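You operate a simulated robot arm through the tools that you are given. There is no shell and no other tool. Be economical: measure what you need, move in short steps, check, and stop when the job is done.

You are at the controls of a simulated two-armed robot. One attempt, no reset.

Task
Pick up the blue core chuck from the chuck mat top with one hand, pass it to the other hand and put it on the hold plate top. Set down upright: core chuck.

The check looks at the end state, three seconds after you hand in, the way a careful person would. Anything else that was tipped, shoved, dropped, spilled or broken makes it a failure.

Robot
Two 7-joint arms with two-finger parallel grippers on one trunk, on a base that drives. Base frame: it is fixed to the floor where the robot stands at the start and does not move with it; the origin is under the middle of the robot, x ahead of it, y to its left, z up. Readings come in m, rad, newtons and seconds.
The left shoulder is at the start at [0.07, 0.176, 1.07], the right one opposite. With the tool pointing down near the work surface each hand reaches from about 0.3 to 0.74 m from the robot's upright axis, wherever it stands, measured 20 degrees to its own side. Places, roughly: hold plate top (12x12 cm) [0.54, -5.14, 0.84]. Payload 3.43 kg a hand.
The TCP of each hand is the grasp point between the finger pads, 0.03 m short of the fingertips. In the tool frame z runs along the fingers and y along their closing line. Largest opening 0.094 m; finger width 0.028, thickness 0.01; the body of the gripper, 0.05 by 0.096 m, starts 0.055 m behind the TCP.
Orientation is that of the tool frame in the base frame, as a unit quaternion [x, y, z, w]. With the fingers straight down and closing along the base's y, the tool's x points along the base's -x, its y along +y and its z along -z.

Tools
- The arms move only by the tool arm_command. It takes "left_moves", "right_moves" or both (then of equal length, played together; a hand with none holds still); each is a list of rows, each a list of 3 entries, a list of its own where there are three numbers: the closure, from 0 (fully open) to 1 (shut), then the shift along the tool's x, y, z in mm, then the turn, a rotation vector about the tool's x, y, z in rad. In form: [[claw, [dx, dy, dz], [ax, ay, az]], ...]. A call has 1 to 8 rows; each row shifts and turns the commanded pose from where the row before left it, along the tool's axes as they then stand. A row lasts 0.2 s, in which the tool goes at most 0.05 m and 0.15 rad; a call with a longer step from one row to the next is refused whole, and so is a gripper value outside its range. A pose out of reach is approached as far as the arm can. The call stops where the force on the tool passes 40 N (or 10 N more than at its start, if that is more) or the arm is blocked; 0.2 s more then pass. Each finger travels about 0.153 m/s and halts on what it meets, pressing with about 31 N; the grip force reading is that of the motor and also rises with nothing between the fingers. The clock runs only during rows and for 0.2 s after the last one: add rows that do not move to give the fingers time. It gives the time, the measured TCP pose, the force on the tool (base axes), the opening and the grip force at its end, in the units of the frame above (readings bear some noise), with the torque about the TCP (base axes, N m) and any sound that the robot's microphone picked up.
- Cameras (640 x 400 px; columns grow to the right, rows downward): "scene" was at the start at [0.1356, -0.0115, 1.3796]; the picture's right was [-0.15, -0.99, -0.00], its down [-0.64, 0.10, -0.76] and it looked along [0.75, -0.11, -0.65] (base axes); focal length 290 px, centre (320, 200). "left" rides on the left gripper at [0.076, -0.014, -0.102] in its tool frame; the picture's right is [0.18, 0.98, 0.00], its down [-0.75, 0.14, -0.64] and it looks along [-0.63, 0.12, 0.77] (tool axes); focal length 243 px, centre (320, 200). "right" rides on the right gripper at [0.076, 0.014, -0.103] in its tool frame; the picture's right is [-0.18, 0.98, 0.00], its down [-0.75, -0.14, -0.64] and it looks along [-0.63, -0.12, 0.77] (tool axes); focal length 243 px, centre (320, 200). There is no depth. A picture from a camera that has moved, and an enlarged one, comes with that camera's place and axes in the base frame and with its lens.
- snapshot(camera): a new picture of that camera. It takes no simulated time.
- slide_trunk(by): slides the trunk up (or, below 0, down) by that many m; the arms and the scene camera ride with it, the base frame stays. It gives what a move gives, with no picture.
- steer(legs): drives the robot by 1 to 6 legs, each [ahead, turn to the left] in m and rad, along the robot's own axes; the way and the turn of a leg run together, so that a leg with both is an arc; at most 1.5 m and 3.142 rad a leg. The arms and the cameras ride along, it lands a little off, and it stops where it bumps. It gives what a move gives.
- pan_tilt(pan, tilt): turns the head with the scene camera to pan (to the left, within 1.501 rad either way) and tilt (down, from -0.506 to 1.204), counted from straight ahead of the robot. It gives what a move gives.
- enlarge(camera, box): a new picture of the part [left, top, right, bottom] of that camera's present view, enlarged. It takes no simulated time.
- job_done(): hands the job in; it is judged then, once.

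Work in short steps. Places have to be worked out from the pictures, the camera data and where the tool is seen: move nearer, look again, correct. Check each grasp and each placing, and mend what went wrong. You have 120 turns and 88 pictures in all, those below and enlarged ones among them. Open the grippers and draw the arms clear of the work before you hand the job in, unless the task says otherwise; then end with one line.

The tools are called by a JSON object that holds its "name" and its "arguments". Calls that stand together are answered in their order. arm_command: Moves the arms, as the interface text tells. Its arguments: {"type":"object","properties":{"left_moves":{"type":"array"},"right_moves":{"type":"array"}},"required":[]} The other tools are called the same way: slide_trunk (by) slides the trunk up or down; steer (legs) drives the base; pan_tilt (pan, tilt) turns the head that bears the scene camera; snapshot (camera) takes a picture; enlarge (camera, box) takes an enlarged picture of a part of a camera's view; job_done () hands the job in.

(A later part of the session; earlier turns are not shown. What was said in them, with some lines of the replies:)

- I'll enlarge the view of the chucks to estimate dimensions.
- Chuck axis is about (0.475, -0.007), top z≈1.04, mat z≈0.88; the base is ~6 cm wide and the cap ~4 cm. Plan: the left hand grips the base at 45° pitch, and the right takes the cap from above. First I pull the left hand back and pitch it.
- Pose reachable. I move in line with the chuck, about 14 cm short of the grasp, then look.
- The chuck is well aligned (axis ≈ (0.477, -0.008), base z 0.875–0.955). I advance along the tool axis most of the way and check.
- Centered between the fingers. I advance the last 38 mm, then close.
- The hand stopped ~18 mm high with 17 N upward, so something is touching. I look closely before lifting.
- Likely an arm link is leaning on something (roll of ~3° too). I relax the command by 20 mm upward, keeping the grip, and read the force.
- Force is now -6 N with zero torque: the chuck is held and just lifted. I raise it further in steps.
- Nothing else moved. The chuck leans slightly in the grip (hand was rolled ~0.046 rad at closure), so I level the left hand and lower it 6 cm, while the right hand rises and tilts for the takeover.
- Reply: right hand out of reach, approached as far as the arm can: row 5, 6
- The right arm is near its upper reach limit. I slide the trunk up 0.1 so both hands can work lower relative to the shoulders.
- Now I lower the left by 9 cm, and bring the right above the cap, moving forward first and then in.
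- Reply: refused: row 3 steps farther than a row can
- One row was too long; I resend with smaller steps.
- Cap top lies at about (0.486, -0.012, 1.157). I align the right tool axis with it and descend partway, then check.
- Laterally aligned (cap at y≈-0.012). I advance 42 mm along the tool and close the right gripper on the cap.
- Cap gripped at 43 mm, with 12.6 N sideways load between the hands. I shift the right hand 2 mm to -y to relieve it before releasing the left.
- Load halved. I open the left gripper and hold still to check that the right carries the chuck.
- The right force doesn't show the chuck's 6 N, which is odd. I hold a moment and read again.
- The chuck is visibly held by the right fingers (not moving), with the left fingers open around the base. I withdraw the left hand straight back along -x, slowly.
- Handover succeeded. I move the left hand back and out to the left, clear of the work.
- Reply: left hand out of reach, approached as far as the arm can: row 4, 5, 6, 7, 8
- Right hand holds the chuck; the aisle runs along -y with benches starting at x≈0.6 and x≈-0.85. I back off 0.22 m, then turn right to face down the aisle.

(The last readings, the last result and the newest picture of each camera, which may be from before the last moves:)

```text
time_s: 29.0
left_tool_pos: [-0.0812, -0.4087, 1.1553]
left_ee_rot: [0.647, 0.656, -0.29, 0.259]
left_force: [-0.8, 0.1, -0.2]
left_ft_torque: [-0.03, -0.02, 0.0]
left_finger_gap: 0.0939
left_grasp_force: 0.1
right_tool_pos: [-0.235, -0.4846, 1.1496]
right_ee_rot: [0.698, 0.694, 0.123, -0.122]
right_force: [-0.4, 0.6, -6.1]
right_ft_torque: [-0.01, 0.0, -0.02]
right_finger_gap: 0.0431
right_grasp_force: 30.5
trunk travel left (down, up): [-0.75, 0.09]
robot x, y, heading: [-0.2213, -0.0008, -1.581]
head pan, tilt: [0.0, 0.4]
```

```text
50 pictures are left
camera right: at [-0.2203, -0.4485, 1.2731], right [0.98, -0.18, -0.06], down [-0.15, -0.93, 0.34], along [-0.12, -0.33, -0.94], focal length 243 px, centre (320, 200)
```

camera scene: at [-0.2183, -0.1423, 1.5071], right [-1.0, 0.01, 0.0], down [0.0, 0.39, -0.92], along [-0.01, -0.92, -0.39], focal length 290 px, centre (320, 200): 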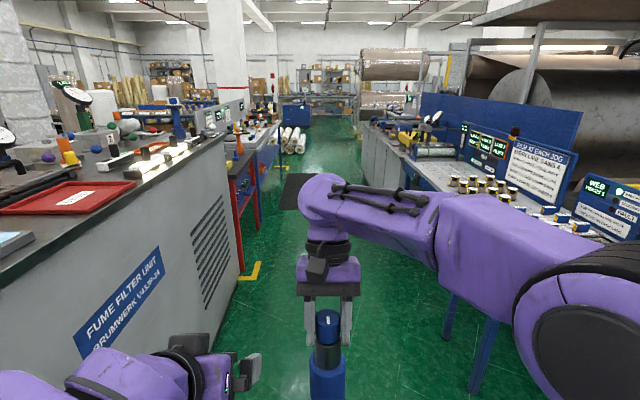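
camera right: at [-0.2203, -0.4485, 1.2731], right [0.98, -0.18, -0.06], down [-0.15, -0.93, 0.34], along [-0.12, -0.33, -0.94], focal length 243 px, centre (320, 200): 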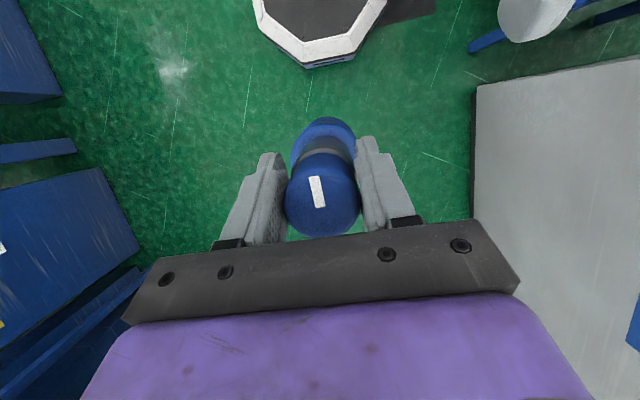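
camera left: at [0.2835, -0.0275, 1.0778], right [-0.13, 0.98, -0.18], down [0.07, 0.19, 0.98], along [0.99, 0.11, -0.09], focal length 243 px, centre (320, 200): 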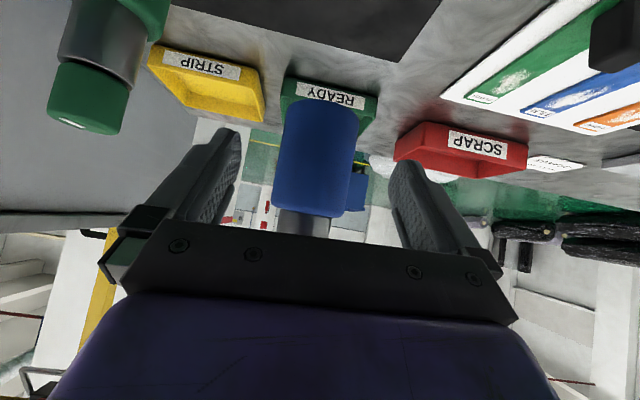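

The chuck is secure (-6 N). The right table edge is ~x=-0.65, close to my right elbow, so I shift toward x≈-0.1 while advancing.

{"name": "steer", "arguments": {"legs": [[0, 0.26], [0.45, 0], [0, -0.25], [0.5, 0]]}}

{"name": "snapshot", "arguments": {"camera": "scene"}}

```text
time_s: 36.0
left_tool_pos: [0.029, -1.3446, 1.1553]
left_ee_rot: [0.648, 0.656, -0.29, 0.258]
left_force: [-0.2, 0.3, 0.8]
left_ft_torque: [-0.01, 0.04, -0.01]
left_finger_gap: 0.0941
left_grasp_force: 0.1
right_tool_pos: [-0.1242, -1.4198, 1.1507]
right_ee_rot: [0.698, 0.695, 0.123, -0.123]
right_force: [-0.4, 0.4, -5.6]
right_ft_torque: [0.01, 0.04, 0.01]
right_finger_gap: 0.0433
right_grasp_force: 30.9
trunk travel left (down, up): [-0.75, 0.09]
robot x, y, heading: [-0.1059, -0.9384, -1.579]
head pan, tilt: [0.0, 0.4]
```

```text
49 pictures are left
camera scene: at [-0.108, -1.0765, 1.5072], right [-1.0, 0.01, 0.0], down [0.0, 0.39, -0.92], along [-0.01, -0.92, -0.39], focal length 290 px, centre (320, 200)
```

scene: 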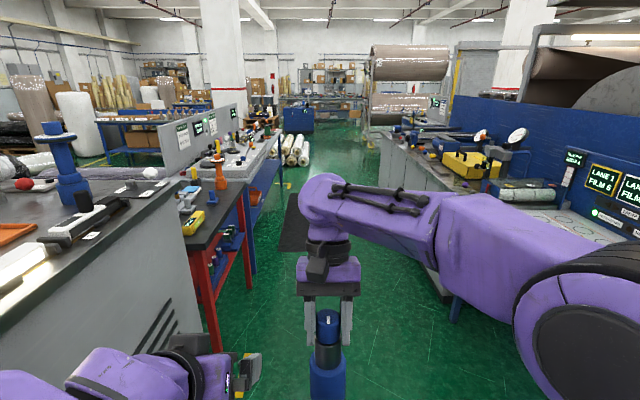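

Corridor is clear ahead. I drive 2.4 m more.

{"name": "steer", "arguments": {"legs": [[1.2, 0.008], [1.2, 0]]}}

{"name": "pan_tilt", "arguments": {"pan": 0.5, "tilt": 0.4}}

{"name": "snapshot", "arguments": {"camera": "scene"}}

```text
time_s: 47.8
left_tool_pos: [0.0687, -3.7363, 1.156]
left_ee_rot: [0.638, 0.665, -0.286, 0.263]
left_force: [0.2, 1.3, -0.9]
left_ft_torque: [0.02, 0.03, -0.01]
left_finger_gap: 0.094
left_grasp_force: 0.0
right_tool_pos: [-0.0832, -3.8165, 1.1504]
right_ee_rot: [0.689, 0.704, 0.122, -0.123]
right_force: [-0.3, -0.1, -6.1]
right_ft_torque: [0.01, 0.0, -0.02]
right_finger_gap: 0.0431
right_grasp_force: 31.5
trunk travel left (down, up): [-0.75, 0.09]
robot x, y, heading: [-0.084, -3.3314, -1.554]
head pan, tilt: [0.0, 0.4]
```

```text
time_s: 48.7
left_tool_pos: [0.0679, -3.7367, 1.1547]
left_ee_rot: [0.638, 0.665, -0.286, 0.263]
left_force: [0.3, -0.9, 0.1]
left_ft_torque: [0.0, 0.03, -0.03]
left_finger_gap: 0.094
left_grasp_force: 0.0
right_tool_pos: [-0.0831, -3.8148, 1.1505]
right_ee_rot: [0.688, 0.704, 0.122, -0.125]
right_force: [-0.2, -0.3, -5.7]
right_ft_torque: [0.01, 0.04, -0.04]
right_finger_gap: 0.0434
right_grasp_force: 31.2
trunk travel left (down, up): [-0.75, 0.09]
robot x, y, heading: [-0.0794, -3.3307, -1.551]
head pan, tilt: [0.499, 0.4]
```

```text
48 pictures are left
camera scene: at [-0.032, -3.4608, 1.5071], right [-0.87, -0.5, 0.0], down [-0.19, 0.34, -0.92], along [0.46, -0.8, -0.39], focal length 290 px, centre (320, 200)
```

scene: 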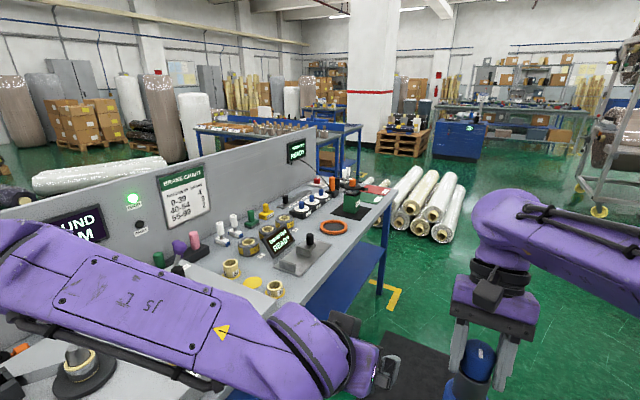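

I enlarge the end of the bench where the hold plate should be.

{"name": "enlarge", "arguments": {"camera": "scene", "box": [250, 140, 430, 290]}}

```text
2.67 times, centred on (340, 215) of scene
camera zoom: at [-0.032, -3.4608, 1.5071], right [-0.87, -0.5, 0.0], down [-0.19, 0.34, -0.92], along [0.46, -0.8, -0.39], focal length 772 px, centre (267, 160)
```

zoom: 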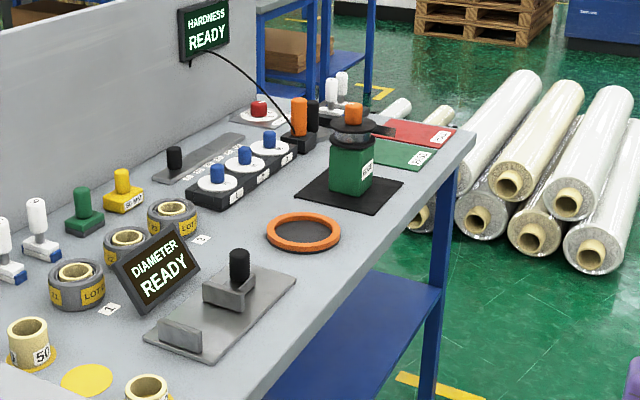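

Bench front edge is x≈0.41 with the end at y≈-5.3. I check the right side before driving further.

{"name": "pan_tilt", "arguments": {"pan": -0.5, "tilt": 0.5}}

{"name": "snapshot", "arguments": {"camera": "scene"}}

```text
time_s: 50.0
left_tool_pos: [0.0686, -3.7369, 1.1554]
left_ee_rot: [0.638, 0.665, -0.287, 0.264]
left_force: [-0.2, 0.5, 0.4]
left_ft_torque: [-0.01, -0.01, 0.0]
left_finger_gap: 0.0938
left_grasp_force: 0.1
right_tool_pos: [-0.0841, -3.8165, 1.1503]
right_ee_rot: [0.689, 0.704, 0.123, -0.125]
right_force: [1.1, -0.4, -6.0]
right_ft_torque: [0.03, -0.01, 0.01]
right_finger_gap: 0.0431
right_grasp_force: 30.7
trunk travel left (down, up): [-0.75, 0.09]
robot x, y, heading: [-0.0776, -3.3285, -1.551]
head pan, tilt: [-0.499, 0.499]
```

```text
46 pictures are left
camera scene: at [-0.1197, -3.4613, 1.498], right [-0.89, 0.46, 0.0], down [0.22, 0.43, -0.88], along [-0.4, -0.78, -0.48], focal length 290 px, centre (320, 200)
```

scene: 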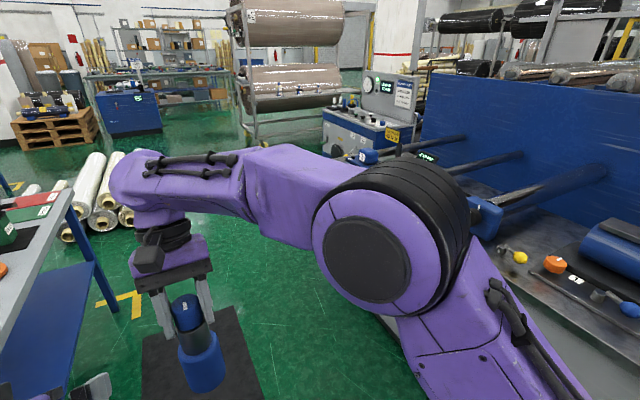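

The right machinery stays beyond x≈-0.9. I drive ahead 1.5 m veering slightly right to gain room for the turn.

{"name": "steer", "arguments": {"legs": [[0, -0.1], [1.0, 0], [0.52, 0]]}}

{"name": "pan_tilt", "arguments": {"pan": 1.2, "tilt": 0.6}}

{"name": "snapshot", "arguments": {"camera": "scene"}}

```text
time_s: 58.3
left_tool_pos: [-0.0888, -5.2643, 1.1552]
left_ee_rot: [0.67, 0.633, -0.299, 0.248]
left_force: [0.6, 0.5, 0.0]
left_ft_torque: [-0.01, -0.01, 0.02]
left_finger_gap: 0.0941
left_grasp_force: 0.1
right_tool_pos: [-0.2481, -5.3295, 1.1507]
right_ee_rot: [0.722, 0.67, 0.127, -0.118]
right_force: [0.4, -0.5, -5.5]
right_ft_torque: [0.02, -0.02, -0.04]
right_finger_gap: 0.0434
right_grasp_force: 30.6
trunk travel left (down, up): [-0.75, 0.09]
robot x, y, heading: [-0.2021, -4.8451, -1.645]
head pan, tilt: [-0.499, 0.499]
```

```text
time_s: 60.0
left_tool_pos: [-0.0893, -5.2644, 1.1557]
left_ee_rot: [0.67, 0.633, -0.298, 0.248]
left_force: [-0.5, 0.3, -0.5]
left_ft_torque: [-0.02, -0.03, -0.01]
left_finger_gap: 0.0937
left_grasp_force: 0.2
right_tool_pos: [-0.2487, -5.3303, 1.1506]
right_ee_rot: [0.722, 0.67, 0.128, -0.119]
right_force: [-0.1, 0.1, -5.9]
right_ft_torque: [0.01, 0.0, 0.02]
right_finger_gap: 0.043
right_grasp_force: 30.8
trunk travel left (down, up): [-0.75, 0.09]
robot x, y, heading: [-0.1966, -4.8471, -1.648]
head pan, tilt: [1.201, 0.6]
```

```text
45 pictures are left
camera scene: at [-0.1211, -4.9347, 1.4889], right [-0.43, -0.9, 0.0], down [-0.51, 0.24, -0.82], along [0.74, -0.36, -0.57], focal length 290 px, centre (320, 200)
```

scene: 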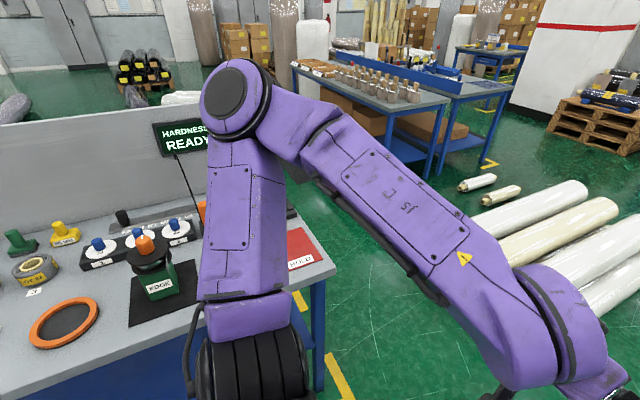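

The red plate is labelled HOLD. I turn left to face the bench; everything swings within x<0.41 at this radius.

{"name": "steer", "arguments": {"legs": [[0, 1.64]]}}

{"name": "pan_tilt", "arguments": {"pan": -0.3, "tilt": 0.6}}

{"name": "snapshot", "arguments": {"camera": "scene"}}

{"name": "snapshot", "arguments": {"camera": "right"}}

```text
time_s: 64.4
left_tool_pos: [0.2097, -4.7102, 1.1555]
left_ee_rot: [-0.007, 0.921, -0.022, 0.388]
left_force: [0.3, 0.1, -0.5]
left_ft_torque: [-0.02, 0.0, 0.02]
left_finger_gap: 0.094
left_grasp_force: 0.1
right_tool_pos: [0.2859, -4.8639, 1.1505]
right_ee_rot: [0.002, 0.985, 0.0, -0.175]
right_force: [-0.6, 0.1, -6.7]
right_ft_torque: [-0.02, 0.02, 0.05]
right_finger_gap: 0.0428
right_grasp_force: 31.0
trunk travel left (down, up): [-0.75, 0.09]
robot x, y, heading: [-0.1968, -4.8526, -0.007]
head pan, tilt: [1.201, 0.6]
```

```text
time_s: 66.0
left_tool_pos: [0.21, -4.7093, 1.1559]
left_ee_rot: [-0.006, 0.922, -0.022, 0.388]
left_force: [0.1, -0.3, -0.2]
left_ft_torque: [0.01, -0.05, 0.01]
left_finger_gap: 0.0941
left_grasp_force: 0.0
right_tool_pos: [0.2855, -4.8631, 1.15]
right_ee_rot: [0.003, 0.985, 0.0, -0.175]
right_force: [-0.4, -0.3, -5.9]
right_ft_torque: [-0.01, -0.01, -0.01]
right_finger_gap: 0.0429
right_grasp_force: 30.9
trunk travel left (down, up): [-0.75, 0.09]
robot x, y, heading: [-0.1966, -4.8487, -0.009]
head pan, tilt: [-0.3, 0.6]
```

```text
44 pictures are left
camera scene: at [-0.0617, -4.8724, 1.4889], right [-0.3, -0.95, 0.0], down [-0.54, 0.17, -0.82], along [0.79, -0.25, -0.57], focal length 290 px, centre (320, 200)
```

scene: 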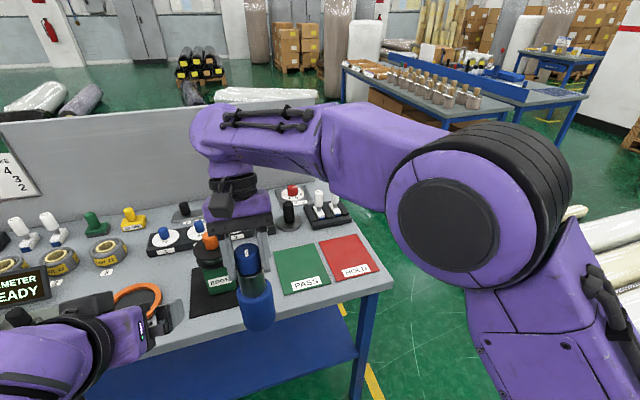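

```text
43 pictures are left
camera right: at [0.2495, -4.8489, 1.273], right [0.18, 0.98, -0.06], down [0.93, -0.15, 0.34], along [0.33, -0.12, -0.94], focal length 243 px, centre (320, 200)
```

right: 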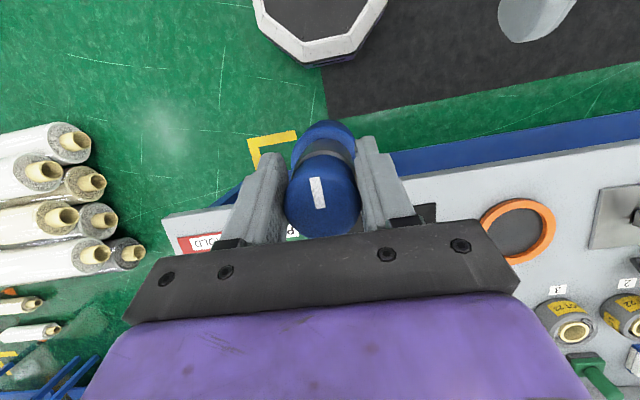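

HOLD plate center computes to ≈(0.53, -5.14, 0.84). I first move the right hand 0.27 m to -y, so the chuck won't pass near the gauge when driving in.

{"name": "arm_command", "arguments": {"right_moves": [[1, [0, -45, 0], [0, 0, 0]], [1, [0, -45, 0], [0, 0, 0]], [1, [0, -45, 0], [0, 0, 0]], [1, [0, -45, 0], [0, 0, 0]], [1, [0, -45, 0], [0, 0, 0]], [1, [0, -45, 0], [0, 0, 0]], [1, [0, 0, 0], [0, 0, 0]]]}}

{"name": "snapshot", "arguments": {"camera": "scene"}}

{"name": "snapshot", "arguments": {"camera": "right"}}

```text
time_s: 67.6
left_tool_pos: [0.2095, -4.7098, 1.1554]
left_ee_rot: [-0.005, 0.921, -0.022, 0.388]
left_force: [-0.6, -0.5, 0.0]
left_ft_torque: [-0.03, 0.01, -0.03]
left_finger_gap: 0.0942
left_grasp_force: 0.0
right_tool_pos: [0.2853, -5.1333, 1.1509]
right_ee_rot: [0.002, 0.985, 0.0, -0.175]
right_force: [-0.3, 0.2, -6.3]
right_ft_torque: [0.02, 0.04, -0.01]
right_finger_gap: 0.0426
right_grasp_force: 31.0
trunk travel left (down, up): [-0.75, 0.09]
robot x, y, heading: [-0.1978, -4.8447, -0.009]
head pan, tilt: [-0.3, 0.6]
```

```text
42 pictures are left
camera scene: at [-0.0618, -4.8724, 1.4889], right [-0.3, -0.95, 0.0], down [-0.54, 0.17, -0.82], along [0.79, -0.25, -0.57], focal length 290 px, centre (320, 200)
```

scene: 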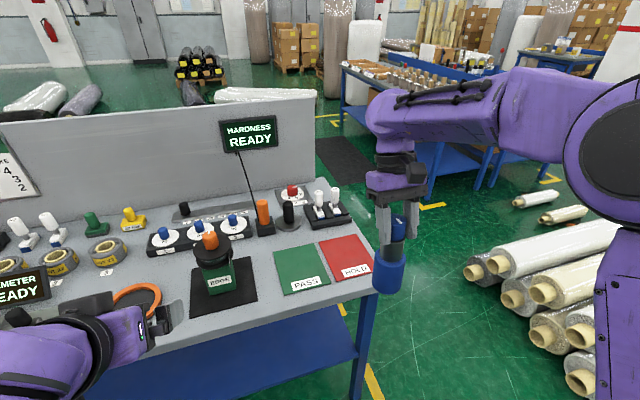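

```text
41 pictures are left
camera right: at [0.2488, -5.1191, 1.2728], right [0.18, 0.98, -0.06], down [0.93, -0.15, 0.34], along [0.33, -0.12, -0.94], focal length 243 px, centre (320, 200)
```

right: 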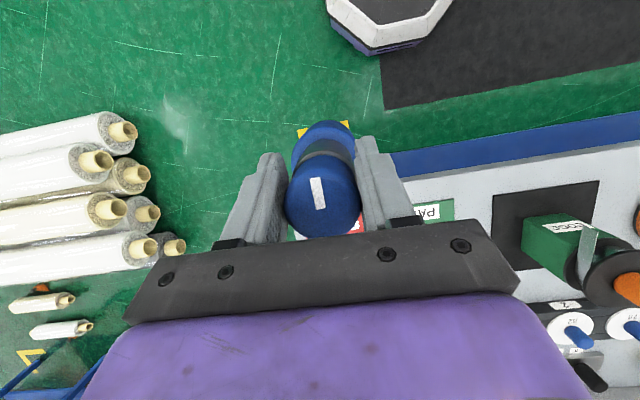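

I enlarge to refine the HOLD plate corners and the chuck's uprightness.

{"name": "enlarge", "arguments": {"camera": "scene", "box": [260, 170, 440, 310]}}

```text
2.86 times, centred on (350, 240) of scene
camera zoom: at [-0.0618, -4.8724, 1.4889], right [-0.3, -0.95, 0.0], down [-0.54, 0.17, -0.82], along [0.79, -0.25, -0.57], focal length 828 px, centre (234, 86)
```

zoom: 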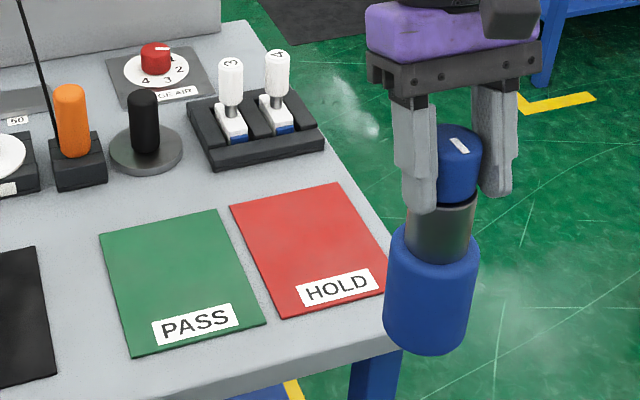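

The chuck is vertical; its bottom is ≈0.158 m below the right TCP. The plate center is ≈(0.53, -5.14). I drive ahead 0.2 m.

{"name": "steer", "arguments": {"legs": [[0.2, 0]]}}

{"name": "pan_tilt", "arguments": {"pan": -0.45, "tilt": 0.75}}

{"name": "snapshot", "arguments": {"camera": "scene"}}

{"name": "snapshot", "arguments": {"camera": "right"}}

```text
time_s: 69.2
left_tool_pos: [0.4102, -4.713, 1.1559]
left_ee_rot: [-0.006, 0.921, -0.022, 0.389]
left_force: [0.5, 0.4, 0.3]
left_ft_torque: [-0.02, 0.0, -0.02]
left_finger_gap: 0.0939
left_grasp_force: 0.1
right_tool_pos: [0.4849, -5.1358, 1.1506]
right_ee_rot: [0.003, 0.985, 0.001, -0.173]
right_force: [-1.1, -0.7, -6.2]
right_ft_torque: [0.04, 0.03, 0.01]
right_finger_gap: 0.0429
right_grasp_force: 31.3
trunk travel left (down, up): [-0.75, 0.09]
robot x, y, heading: [0.0035, -4.8492, -0.004]
head pan, tilt: [-0.3, 0.6]
```

```text
time_s: 69.9
left_tool_pos: [0.4111, -4.7111, 1.1573]
left_ee_rot: [-0.006, 0.922, -0.022, 0.388]
left_force: [-0.2, -0.1, 0.1]
left_ft_torque: [0.04, 0.01, 0.01]
left_finger_gap: 0.0941
left_grasp_force: 0.0
right_tool_pos: [0.4867, -5.1351, 1.1499]
right_ee_rot: [0.003, 0.985, 0.001, -0.175]
right_force: [-0.1, 0.0, -6.0]
right_ft_torque: [0.01, 0.05, -0.02]
right_finger_gap: 0.043
right_grasp_force: 30.9
trunk travel left (down, up): [-0.75, 0.09]
robot x, y, heading: [0.0026, -4.8499, -0.004]
head pan, tilt: [-0.45, 0.75]
```

```text
39 pictures are left
camera scene: at [0.1303, -4.8842, 1.476], right [-0.44, -0.9, 0.0], down [-0.61, 0.3, -0.73], along [0.66, -0.32, -0.68], focal length 290 px, centre (320, 200)
```

scene: 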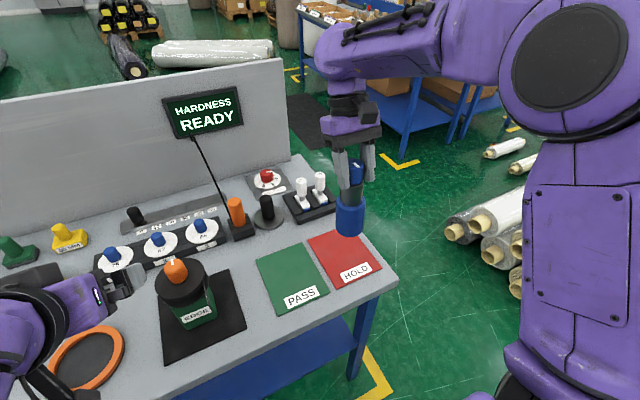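

```text
38 pictures are left
camera right: at [0.4505, -5.1204, 1.2723], right [0.18, 0.98, -0.06], down [0.93, -0.15, 0.34], along [0.33, -0.12, -0.94], focal length 243 px, centre (320, 200)
```

right: 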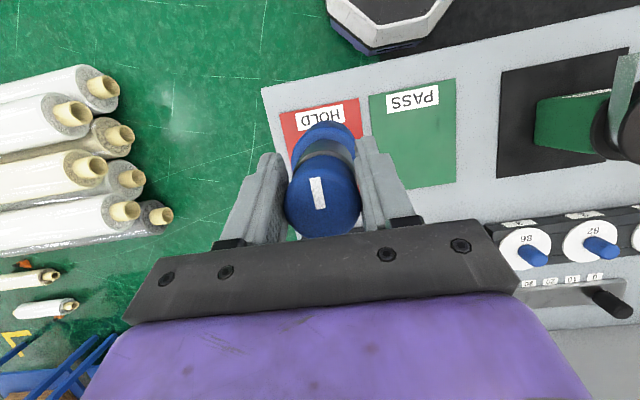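

Both views put the plate center at about (0.522, -5.142). I move over it and down 10 cm, leaving about 5 cm.

{"name": "arm_command", "arguments": {"right_moves": [[1, [-23, -2, 27], [0, 0, 0]], [1, [-23, -2, 27], [0, 0, 0]], [1, [-23, -2, 27], [0, 0, 0]], [1, [0, 0, 0], [0, 0, 0]]]}}

{"name": "enlarge", "arguments": {"camera": "scene", "box": [240, 120, 440, 320]}}

{"name": "snapshot", "arguments": {"camera": "right"}}

```text
time_s: 70.9
left_tool_pos: [0.4101, -4.7109, 1.1563]
left_ee_rot: [-0.006, 0.922, -0.022, 0.387]
left_force: [0.5, 0.3, 0.4]
left_ft_torque: [0.03, 0.03, 0.0]
left_finger_gap: 0.0941
left_grasp_force: 0.0
right_tool_pos: [0.5216, -5.1418, 1.0503]
right_ee_rot: [0.002, 0.985, 0.0, -0.174]
right_force: [0.9, -0.5, -5.8]
right_ft_torque: [0.0, 0.03, -0.03]
right_finger_gap: 0.0429
right_grasp_force: 31.0
trunk travel left (down, up): [-0.75, 0.09]
robot x, y, heading: [0.0037, -4.8488, -0.009]
head pan, tilt: [-0.45, 0.75]
```

```text
2.00 times, centred on (340, 220) of scene
camera zoom: at [0.1286, -4.884, 1.4761], right [-0.44, -0.9, 0.0], down [-0.61, 0.3, -0.73], along [0.66, -0.32, -0.68], focal length 579 px, centre (280, 160)
```

zoom: 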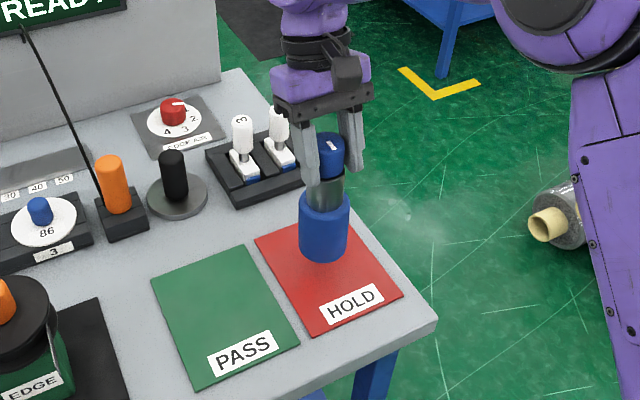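

```text
36 pictures are left
camera right: at [0.486, -5.1267, 1.1728], right [0.18, 0.98, -0.06], down [0.93, -0.15, 0.34], along [0.33, -0.12, -0.94], focal length 243 px, centre (320, 200)
```

right: 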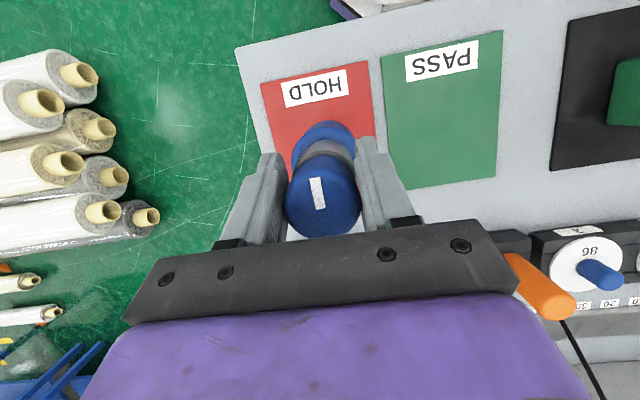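

The chuck is over the plate, a few mm from center. I descend 40 mm with a small correction, then look at the gap.

{"name": "arm_command", "arguments": {"right_moves": [[1, [-4, -3, 13], [0, 0, 0]], [1, [-4, -3, 13], [0, 0, 0]], [1, [-4, 0, 12], [0, 0, 0]], [1, [0, 0, 0], [0, 0, 0]]]}}

{"name": "enlarge", "arguments": {"camera": "scene", "box": [270, 160, 410, 300]}}

```text
time_s: 71.9
left_tool_pos: [0.4109, -4.7116, 1.156]
left_ee_rot: [-0.007, 0.922, -0.021, 0.387]
left_force: [1.0, -0.5, 0.3]
left_ft_torque: [0.01, -0.03, -0.02]
left_finger_gap: 0.0939
left_grasp_force: 0.0
right_tool_pos: [0.5208, -5.1477, 1.011]
right_ee_rot: [0.003, 0.985, 0.001, -0.175]
right_force: [-0.3, -0.4, -4.9]
right_ft_torque: [0.01, 0.02, -0.01]
right_finger_gap: 0.043
right_grasp_force: 31.3
trunk travel left (down, up): [-0.75, 0.09]
robot x, y, heading: [0.0029, -4.8502, -0.009]
head pan, tilt: [-0.45, 0.75]
```

```text
2.86 times, centred on (340, 230) of scene
camera zoom: at [0.1293, -4.8843, 1.476], right [-0.44, -0.9, 0.0], down [-0.61, 0.3, -0.73], along [0.66, -0.32, -0.68], focal length 828 px, centre (263, 114)
```

zoom: 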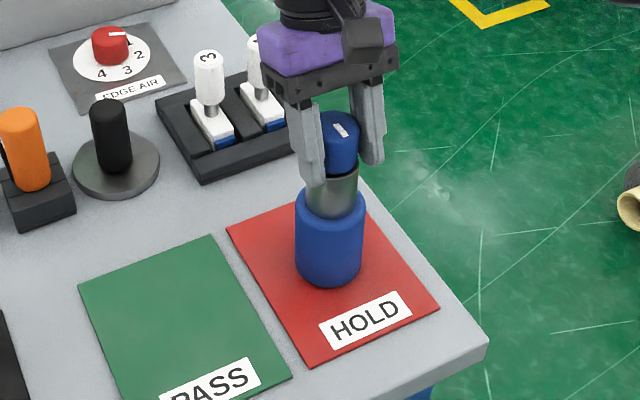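

Nicely centered. I lower by 8 mm in small steps and watch the force.

{"name": "arm_command", "arguments": {"right_moves": [[1, [-1.4, 0, 3.8], [0, 0, 0]], [1, [-1.4, 0, 3.8], [0, 0, 0]], [1, [0, 0, 0], [0, 0, 0]]]}}

```text
time_s: 72.7
left_tool_pos: [0.4059, -4.7091, 1.1586]
left_ee_rot: [-0.007, 0.92, -0.022, 0.39]
left_force: [0.2, 0.1, 0.4]
left_ft_torque: [-0.02, 0.0, 0.01]
left_finger_gap: 0.0939
left_grasp_force: 0.1
right_tool_pos: [0.5174, -5.147, 1.0069]
right_ee_rot: [0.002, 0.985, -0.001, -0.171]
right_force: [-2.2, -5.9, 35.9]
right_ft_torque: [-0.13, -0.83, -0.02]
right_finger_gap: 0.0433
right_grasp_force: 31.6
trunk travel left (down, up): [-0.75, 0.09]
robot x, y, heading: [-0.0004, -4.8504, -0.004]
head pan, tilt: [-0.45, 0.75]
```

Contact at TCP z≈1.007. I relieve about 4 mm so it isn't pressing hard.

{"name": "arm_command", "arguments": {"right_moves": [[1, [1.3, 0, -3.6], [0, 0, 0]], [1, [0, 0, 0], [0, 0, 0]]]}}

{"name": "enlarge", "arguments": {"camera": "scene", "box": [290, 180, 390, 300]}}

```text
time_s: 73.3
left_tool_pos: [0.4067, -4.7114, 1.1569]
left_ee_rot: [-0.006, 0.921, -0.022, 0.389]
left_force: [-0.5, 0.3, 0.6]
left_ft_torque: [0.0, 0.03, -0.02]
left_finger_gap: 0.0942
left_grasp_force: 0.0
right_tool_pos: [0.5183, -5.1461, 1.0079]
right_ee_rot: [0.002, 0.985, 0.0, -0.173]
right_force: [-3.8, -6.0, 20.7]
right_ft_torque: [-0.42, -0.23, -0.11]
right_finger_gap: 0.0429
right_grasp_force: 31.4
trunk travel left (down, up): [-0.75, 0.09]
robot x, y, heading: [0.0034, -4.8499, -0.002]
head pan, tilt: [-0.45, 0.75]
```

```text
3.33 times, centred on (340, 240) of scene
camera zoom: at [0.1242, -4.8832, 1.4764], right [-0.44, -0.9, 0.0], down [-0.61, 0.3, -0.73], along [0.66, -0.32, -0.68], focal length 965 px, centre (253, 67)
```

zoom: 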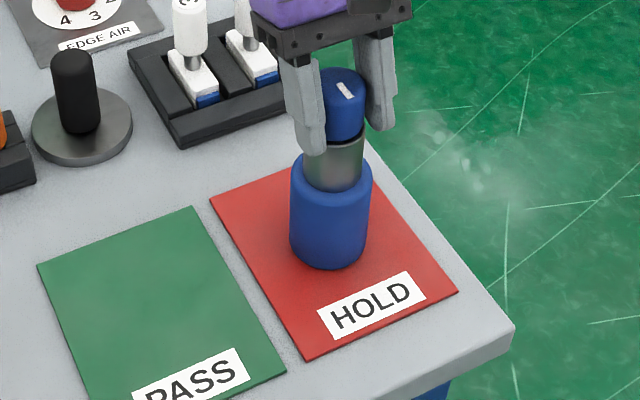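

Still 21 N; I relieve another 4 mm, which should leave light contact.

{"name": "arm_command", "arguments": {"right_moves": [[1, [1.4, 0, -3.8], [0, 0, 0]], [1, [0, 0, 0], [0, 0, 0]]]}}

```text
time_s: 73.9
left_tool_pos: [0.4123, -4.7117, 1.155]
left_ee_rot: [-0.006, 0.922, -0.021, 0.387]
left_force: [0.6, -0.5, -0.4]
left_ft_torque: [0.01, 0.0, -0.03]
left_finger_gap: 0.0939
left_grasp_force: 0.0
right_tool_pos: [0.5211, -5.1454, 1.0082]
right_ee_rot: [0.002, 0.984, 0.001, -0.176]
right_force: [-0.7, 0.6, -5.8]
right_ft_torque: [-0.03, 0.07, 0.02]
right_finger_gap: 0.043
right_grasp_force: 30.4
trunk travel left (down, up): [-0.75, 0.09]
robot x, y, heading: [0.0038, -4.8535, -0.002]
head pan, tilt: [-0.45, 0.75]
```

It hangs free, within ~1 mm of the plate. I lower 2 mm, then open the fingers gradually.

{"name": "arm_command", "arguments": {"right_moves": [[1, [-0.7, 0, 1.9], [0, 0, 0]], [1, [0, 0, 0], [0, 0, 0]]]}}

```text
time_s: 74.5
left_tool_pos: [0.4109, -4.711, 1.1556]
left_ee_rot: [-0.006, 0.922, -0.023, 0.387]
left_force: [-0.6, -0.3, 0.0]
left_ft_torque: [-0.01, 0.02, -0.03]
left_finger_gap: 0.0941
left_grasp_force: 0.1
right_tool_pos: [0.5211, -5.1476, 1.0078]
right_ee_rot: [0.003, 0.985, 0.0, -0.175]
right_force: [0.4, 0.0, -5.7]
right_ft_torque: [0.0, 0.07, 0.01]
right_finger_gap: 0.0428
right_grasp_force: 30.6
trunk travel left (down, up): [-0.75, 0.09]
robot x, y, heading: [0.0031, -4.8478, -0.007]
head pan, tilt: [-0.45, 0.75]
```

{"name": "arm_command", "arguments": {"right_moves": [[1, [-0.7, 0, 1.9], [0, 0, 0]], [1, [0, 0, 0], [0, 0, 0]]]}}

```text
time_s: 75.1
left_tool_pos: [0.4088, -4.7113, 1.1559]
left_ee_rot: [-0.006, 0.921, -0.022, 0.388]
left_force: [-1.1, -0.4, -0.6]
left_ft_torque: [0.05, 0.02, 0.0]
left_finger_gap: 0.0937
left_grasp_force: 0.1
right_tool_pos: [0.5205, -5.1476, 1.0079]
right_ee_rot: [0.003, 0.985, 0.001, -0.173]
right_force: [1.4, -0.3, 4.8]
right_ft_torque: [-0.02, -0.41, -0.04]
right_finger_gap: 0.043
right_grasp_force: 30.8
trunk travel left (down, up): [-0.75, 0.09]
robot x, y, heading: [0.0012, -4.8469, -0.009]
head pan, tilt: [-0.45, 0.75]
```

Light contact now (+5 N). I open the right fingers while holding position.

{"name": "arm_command", "arguments": {"right_moves": [[0.45, [0, 0, 0], [0, 0, 0]], [0.2, [0, 0, 0], [0, 0, 0]], [0, [0, 0, 0], [0, 0, 0]], [0, [0, 0, 0], [0, 0, 0]]]}}

{"name": "enlarge", "arguments": {"camera": "scene", "box": [290, 160, 410, 300]}}

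{"name": "snapshot", "arguments": {"camera": "right"}}

```text
time_s: 76.1
left_tool_pos: [0.41, -4.712, 1.1555]
left_ee_rot: [-0.006, 0.922, -0.022, 0.387]
left_force: [0.6, -0.2, 0.1]
left_ft_torque: [-0.01, 0.0, -0.01]
left_finger_gap: 0.0938
left_grasp_force: 0.1
right_tool_pos: [0.5204, -5.1477, 1.0076]
right_ee_rot: [0.003, 0.985, 0.0, -0.174]
right_force: [0.9, -0.1, 0.8]
right_ft_torque: [0.02, -0.01, 0.01]
right_finger_gap: 0.0941
right_grasp_force: 0.0
trunk travel left (down, up): [-0.75, 0.09]
robot x, y, heading: [0.0026, -4.8463, -0.002]
head pan, tilt: [-0.45, 0.75]
```

```text
2.86 times, centred on (350, 230) of scene
camera zoom: at [0.1284, -4.8838, 1.4761], right [-0.44, -0.9, 0.0], down [-0.61, 0.3, -0.73], along [0.66, -0.32, -0.68], focal length 828 px, centre (234, 114)
```

zoom: 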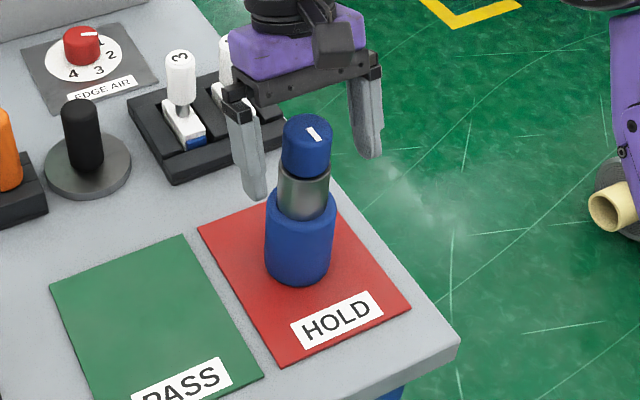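

```text
32 pictures are left
camera right: at [0.4846, -5.1323, 1.1292], right [0.18, 0.98, -0.06], down [0.93, -0.15, 0.34], along [0.33, -0.12, -0.94], focal length 243 px, centre (320, 200)
```

right: 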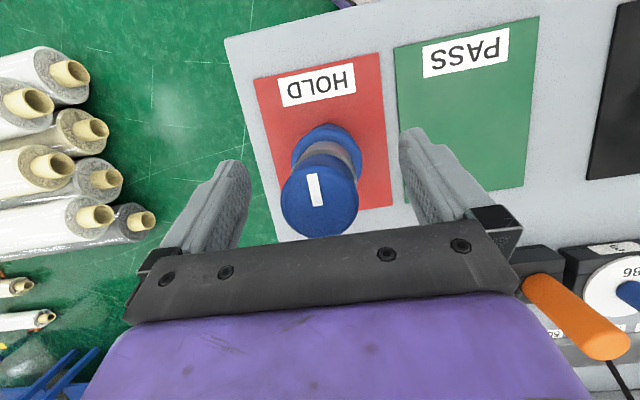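

The chuck stands upright on HOLD, released. I raise the right hand straight up, clear of it.

{"name": "arm_command", "arguments": {"right_moves": [[0, [5, 0, -14], [0, 0, 0]], [0, [10, 0, -28], [0, 0, 0]], [0, [14, 0, -38], [0, 0, 0]], [0, [14, 0, -38], [0, 0, 0]], [0, [0, 0, 0], [0, 0, 0]]]}}

{"name": "snapshot", "arguments": {"camera": "scene"}}

```text
time_s: 77.3
left_tool_pos: [0.4103, -4.7122, 1.1555]
left_ee_rot: [-0.006, 0.921, -0.022, 0.388]
left_force: [-0.7, 0.4, 0.1]
left_ft_torque: [-0.01, -0.01, -0.02]
left_finger_gap: 0.094
left_grasp_force: 0.1
right_tool_pos: [0.5201, -5.1478, 1.1323]
right_ee_rot: [0.002, 0.985, 0.0, -0.174]
right_force: [0.6, -0.4, 0.3]
right_ft_torque: [-0.01, -0.02, 0.01]
right_finger_gap: 0.0941
right_grasp_force: 0.0
trunk travel left (down, up): [-0.75, 0.09]
robot x, y, heading: [0.002, -4.8502, -0.007]
head pan, tilt: [-0.45, 0.75]
```

```text
31 pictures are left
camera scene: at [0.1289, -4.884, 1.4761], right [-0.44, -0.9, 0.0], down [-0.61, 0.3, -0.73], along [0.66, -0.32, -0.68], focal length 290 px, centre (320, 200)
```

scene: 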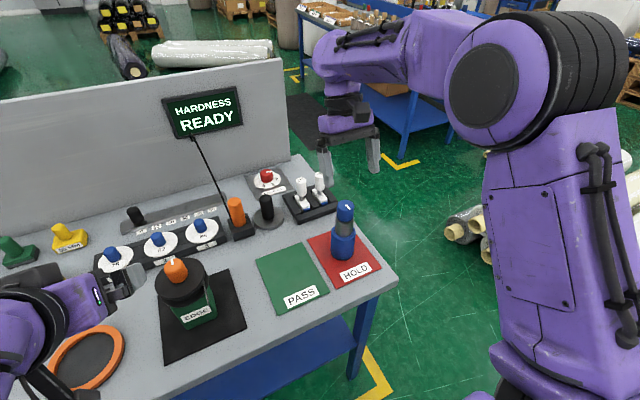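

The chuck stands alone and upright, with both hands above everything. I back the robot off 0.3 m to clear the work and check once more.

{"name": "steer", "arguments": {"legs": [[-0.3, 0]]}}

{"name": "snapshot", "arguments": {"camera": "scene"}}

```text
time_s: 79.4
left_tool_pos: [0.114, -4.709, 1.1558]
left_ee_rot: [-0.007, 0.921, -0.021, 0.388]
left_force: [1.2, 0.4, -0.1]
left_ft_torque: [-0.01, -0.01, 0.01]
left_finger_gap: 0.0939
left_grasp_force: 0.1
right_tool_pos: [0.222, -5.1453, 1.1313]
right_ee_rot: [0.002, 0.985, 0.0, -0.174]
right_force: [-0.2, 0.0, 0.9]
right_ft_torque: [0.03, 0.01, 0.0]
right_finger_gap: 0.094
right_grasp_force: 0.1
trunk travel left (down, up): [-0.75, 0.09]
robot x, y, heading: [-0.2963, -4.8452, -0.005]
head pan, tilt: [-0.45, 0.75]
```

```text
30 pictures are left
camera scene: at [-0.1686, -4.8819, 1.476], right [-0.44, -0.9, 0.0], down [-0.61, 0.3, -0.73], along [0.66, -0.32, -0.68], focal length 290 px, centre (320, 200)
```

scene: 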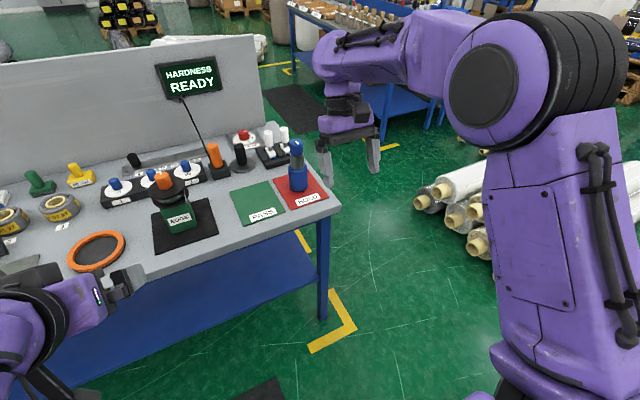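

The chuck is upright on the HOLD plate, the surroundings are undisturbed and both grippers are open and clear, so I hand in.

{"name": "job_done", "arguments": {}}

```text
The job is handed in.
```

The left hand picked up the blue core chuck and passed it to the right hand, which set it upright on the HOLD plate. In the last pictures nothing else had moved, both grippers were open and the arms were clear of the work.
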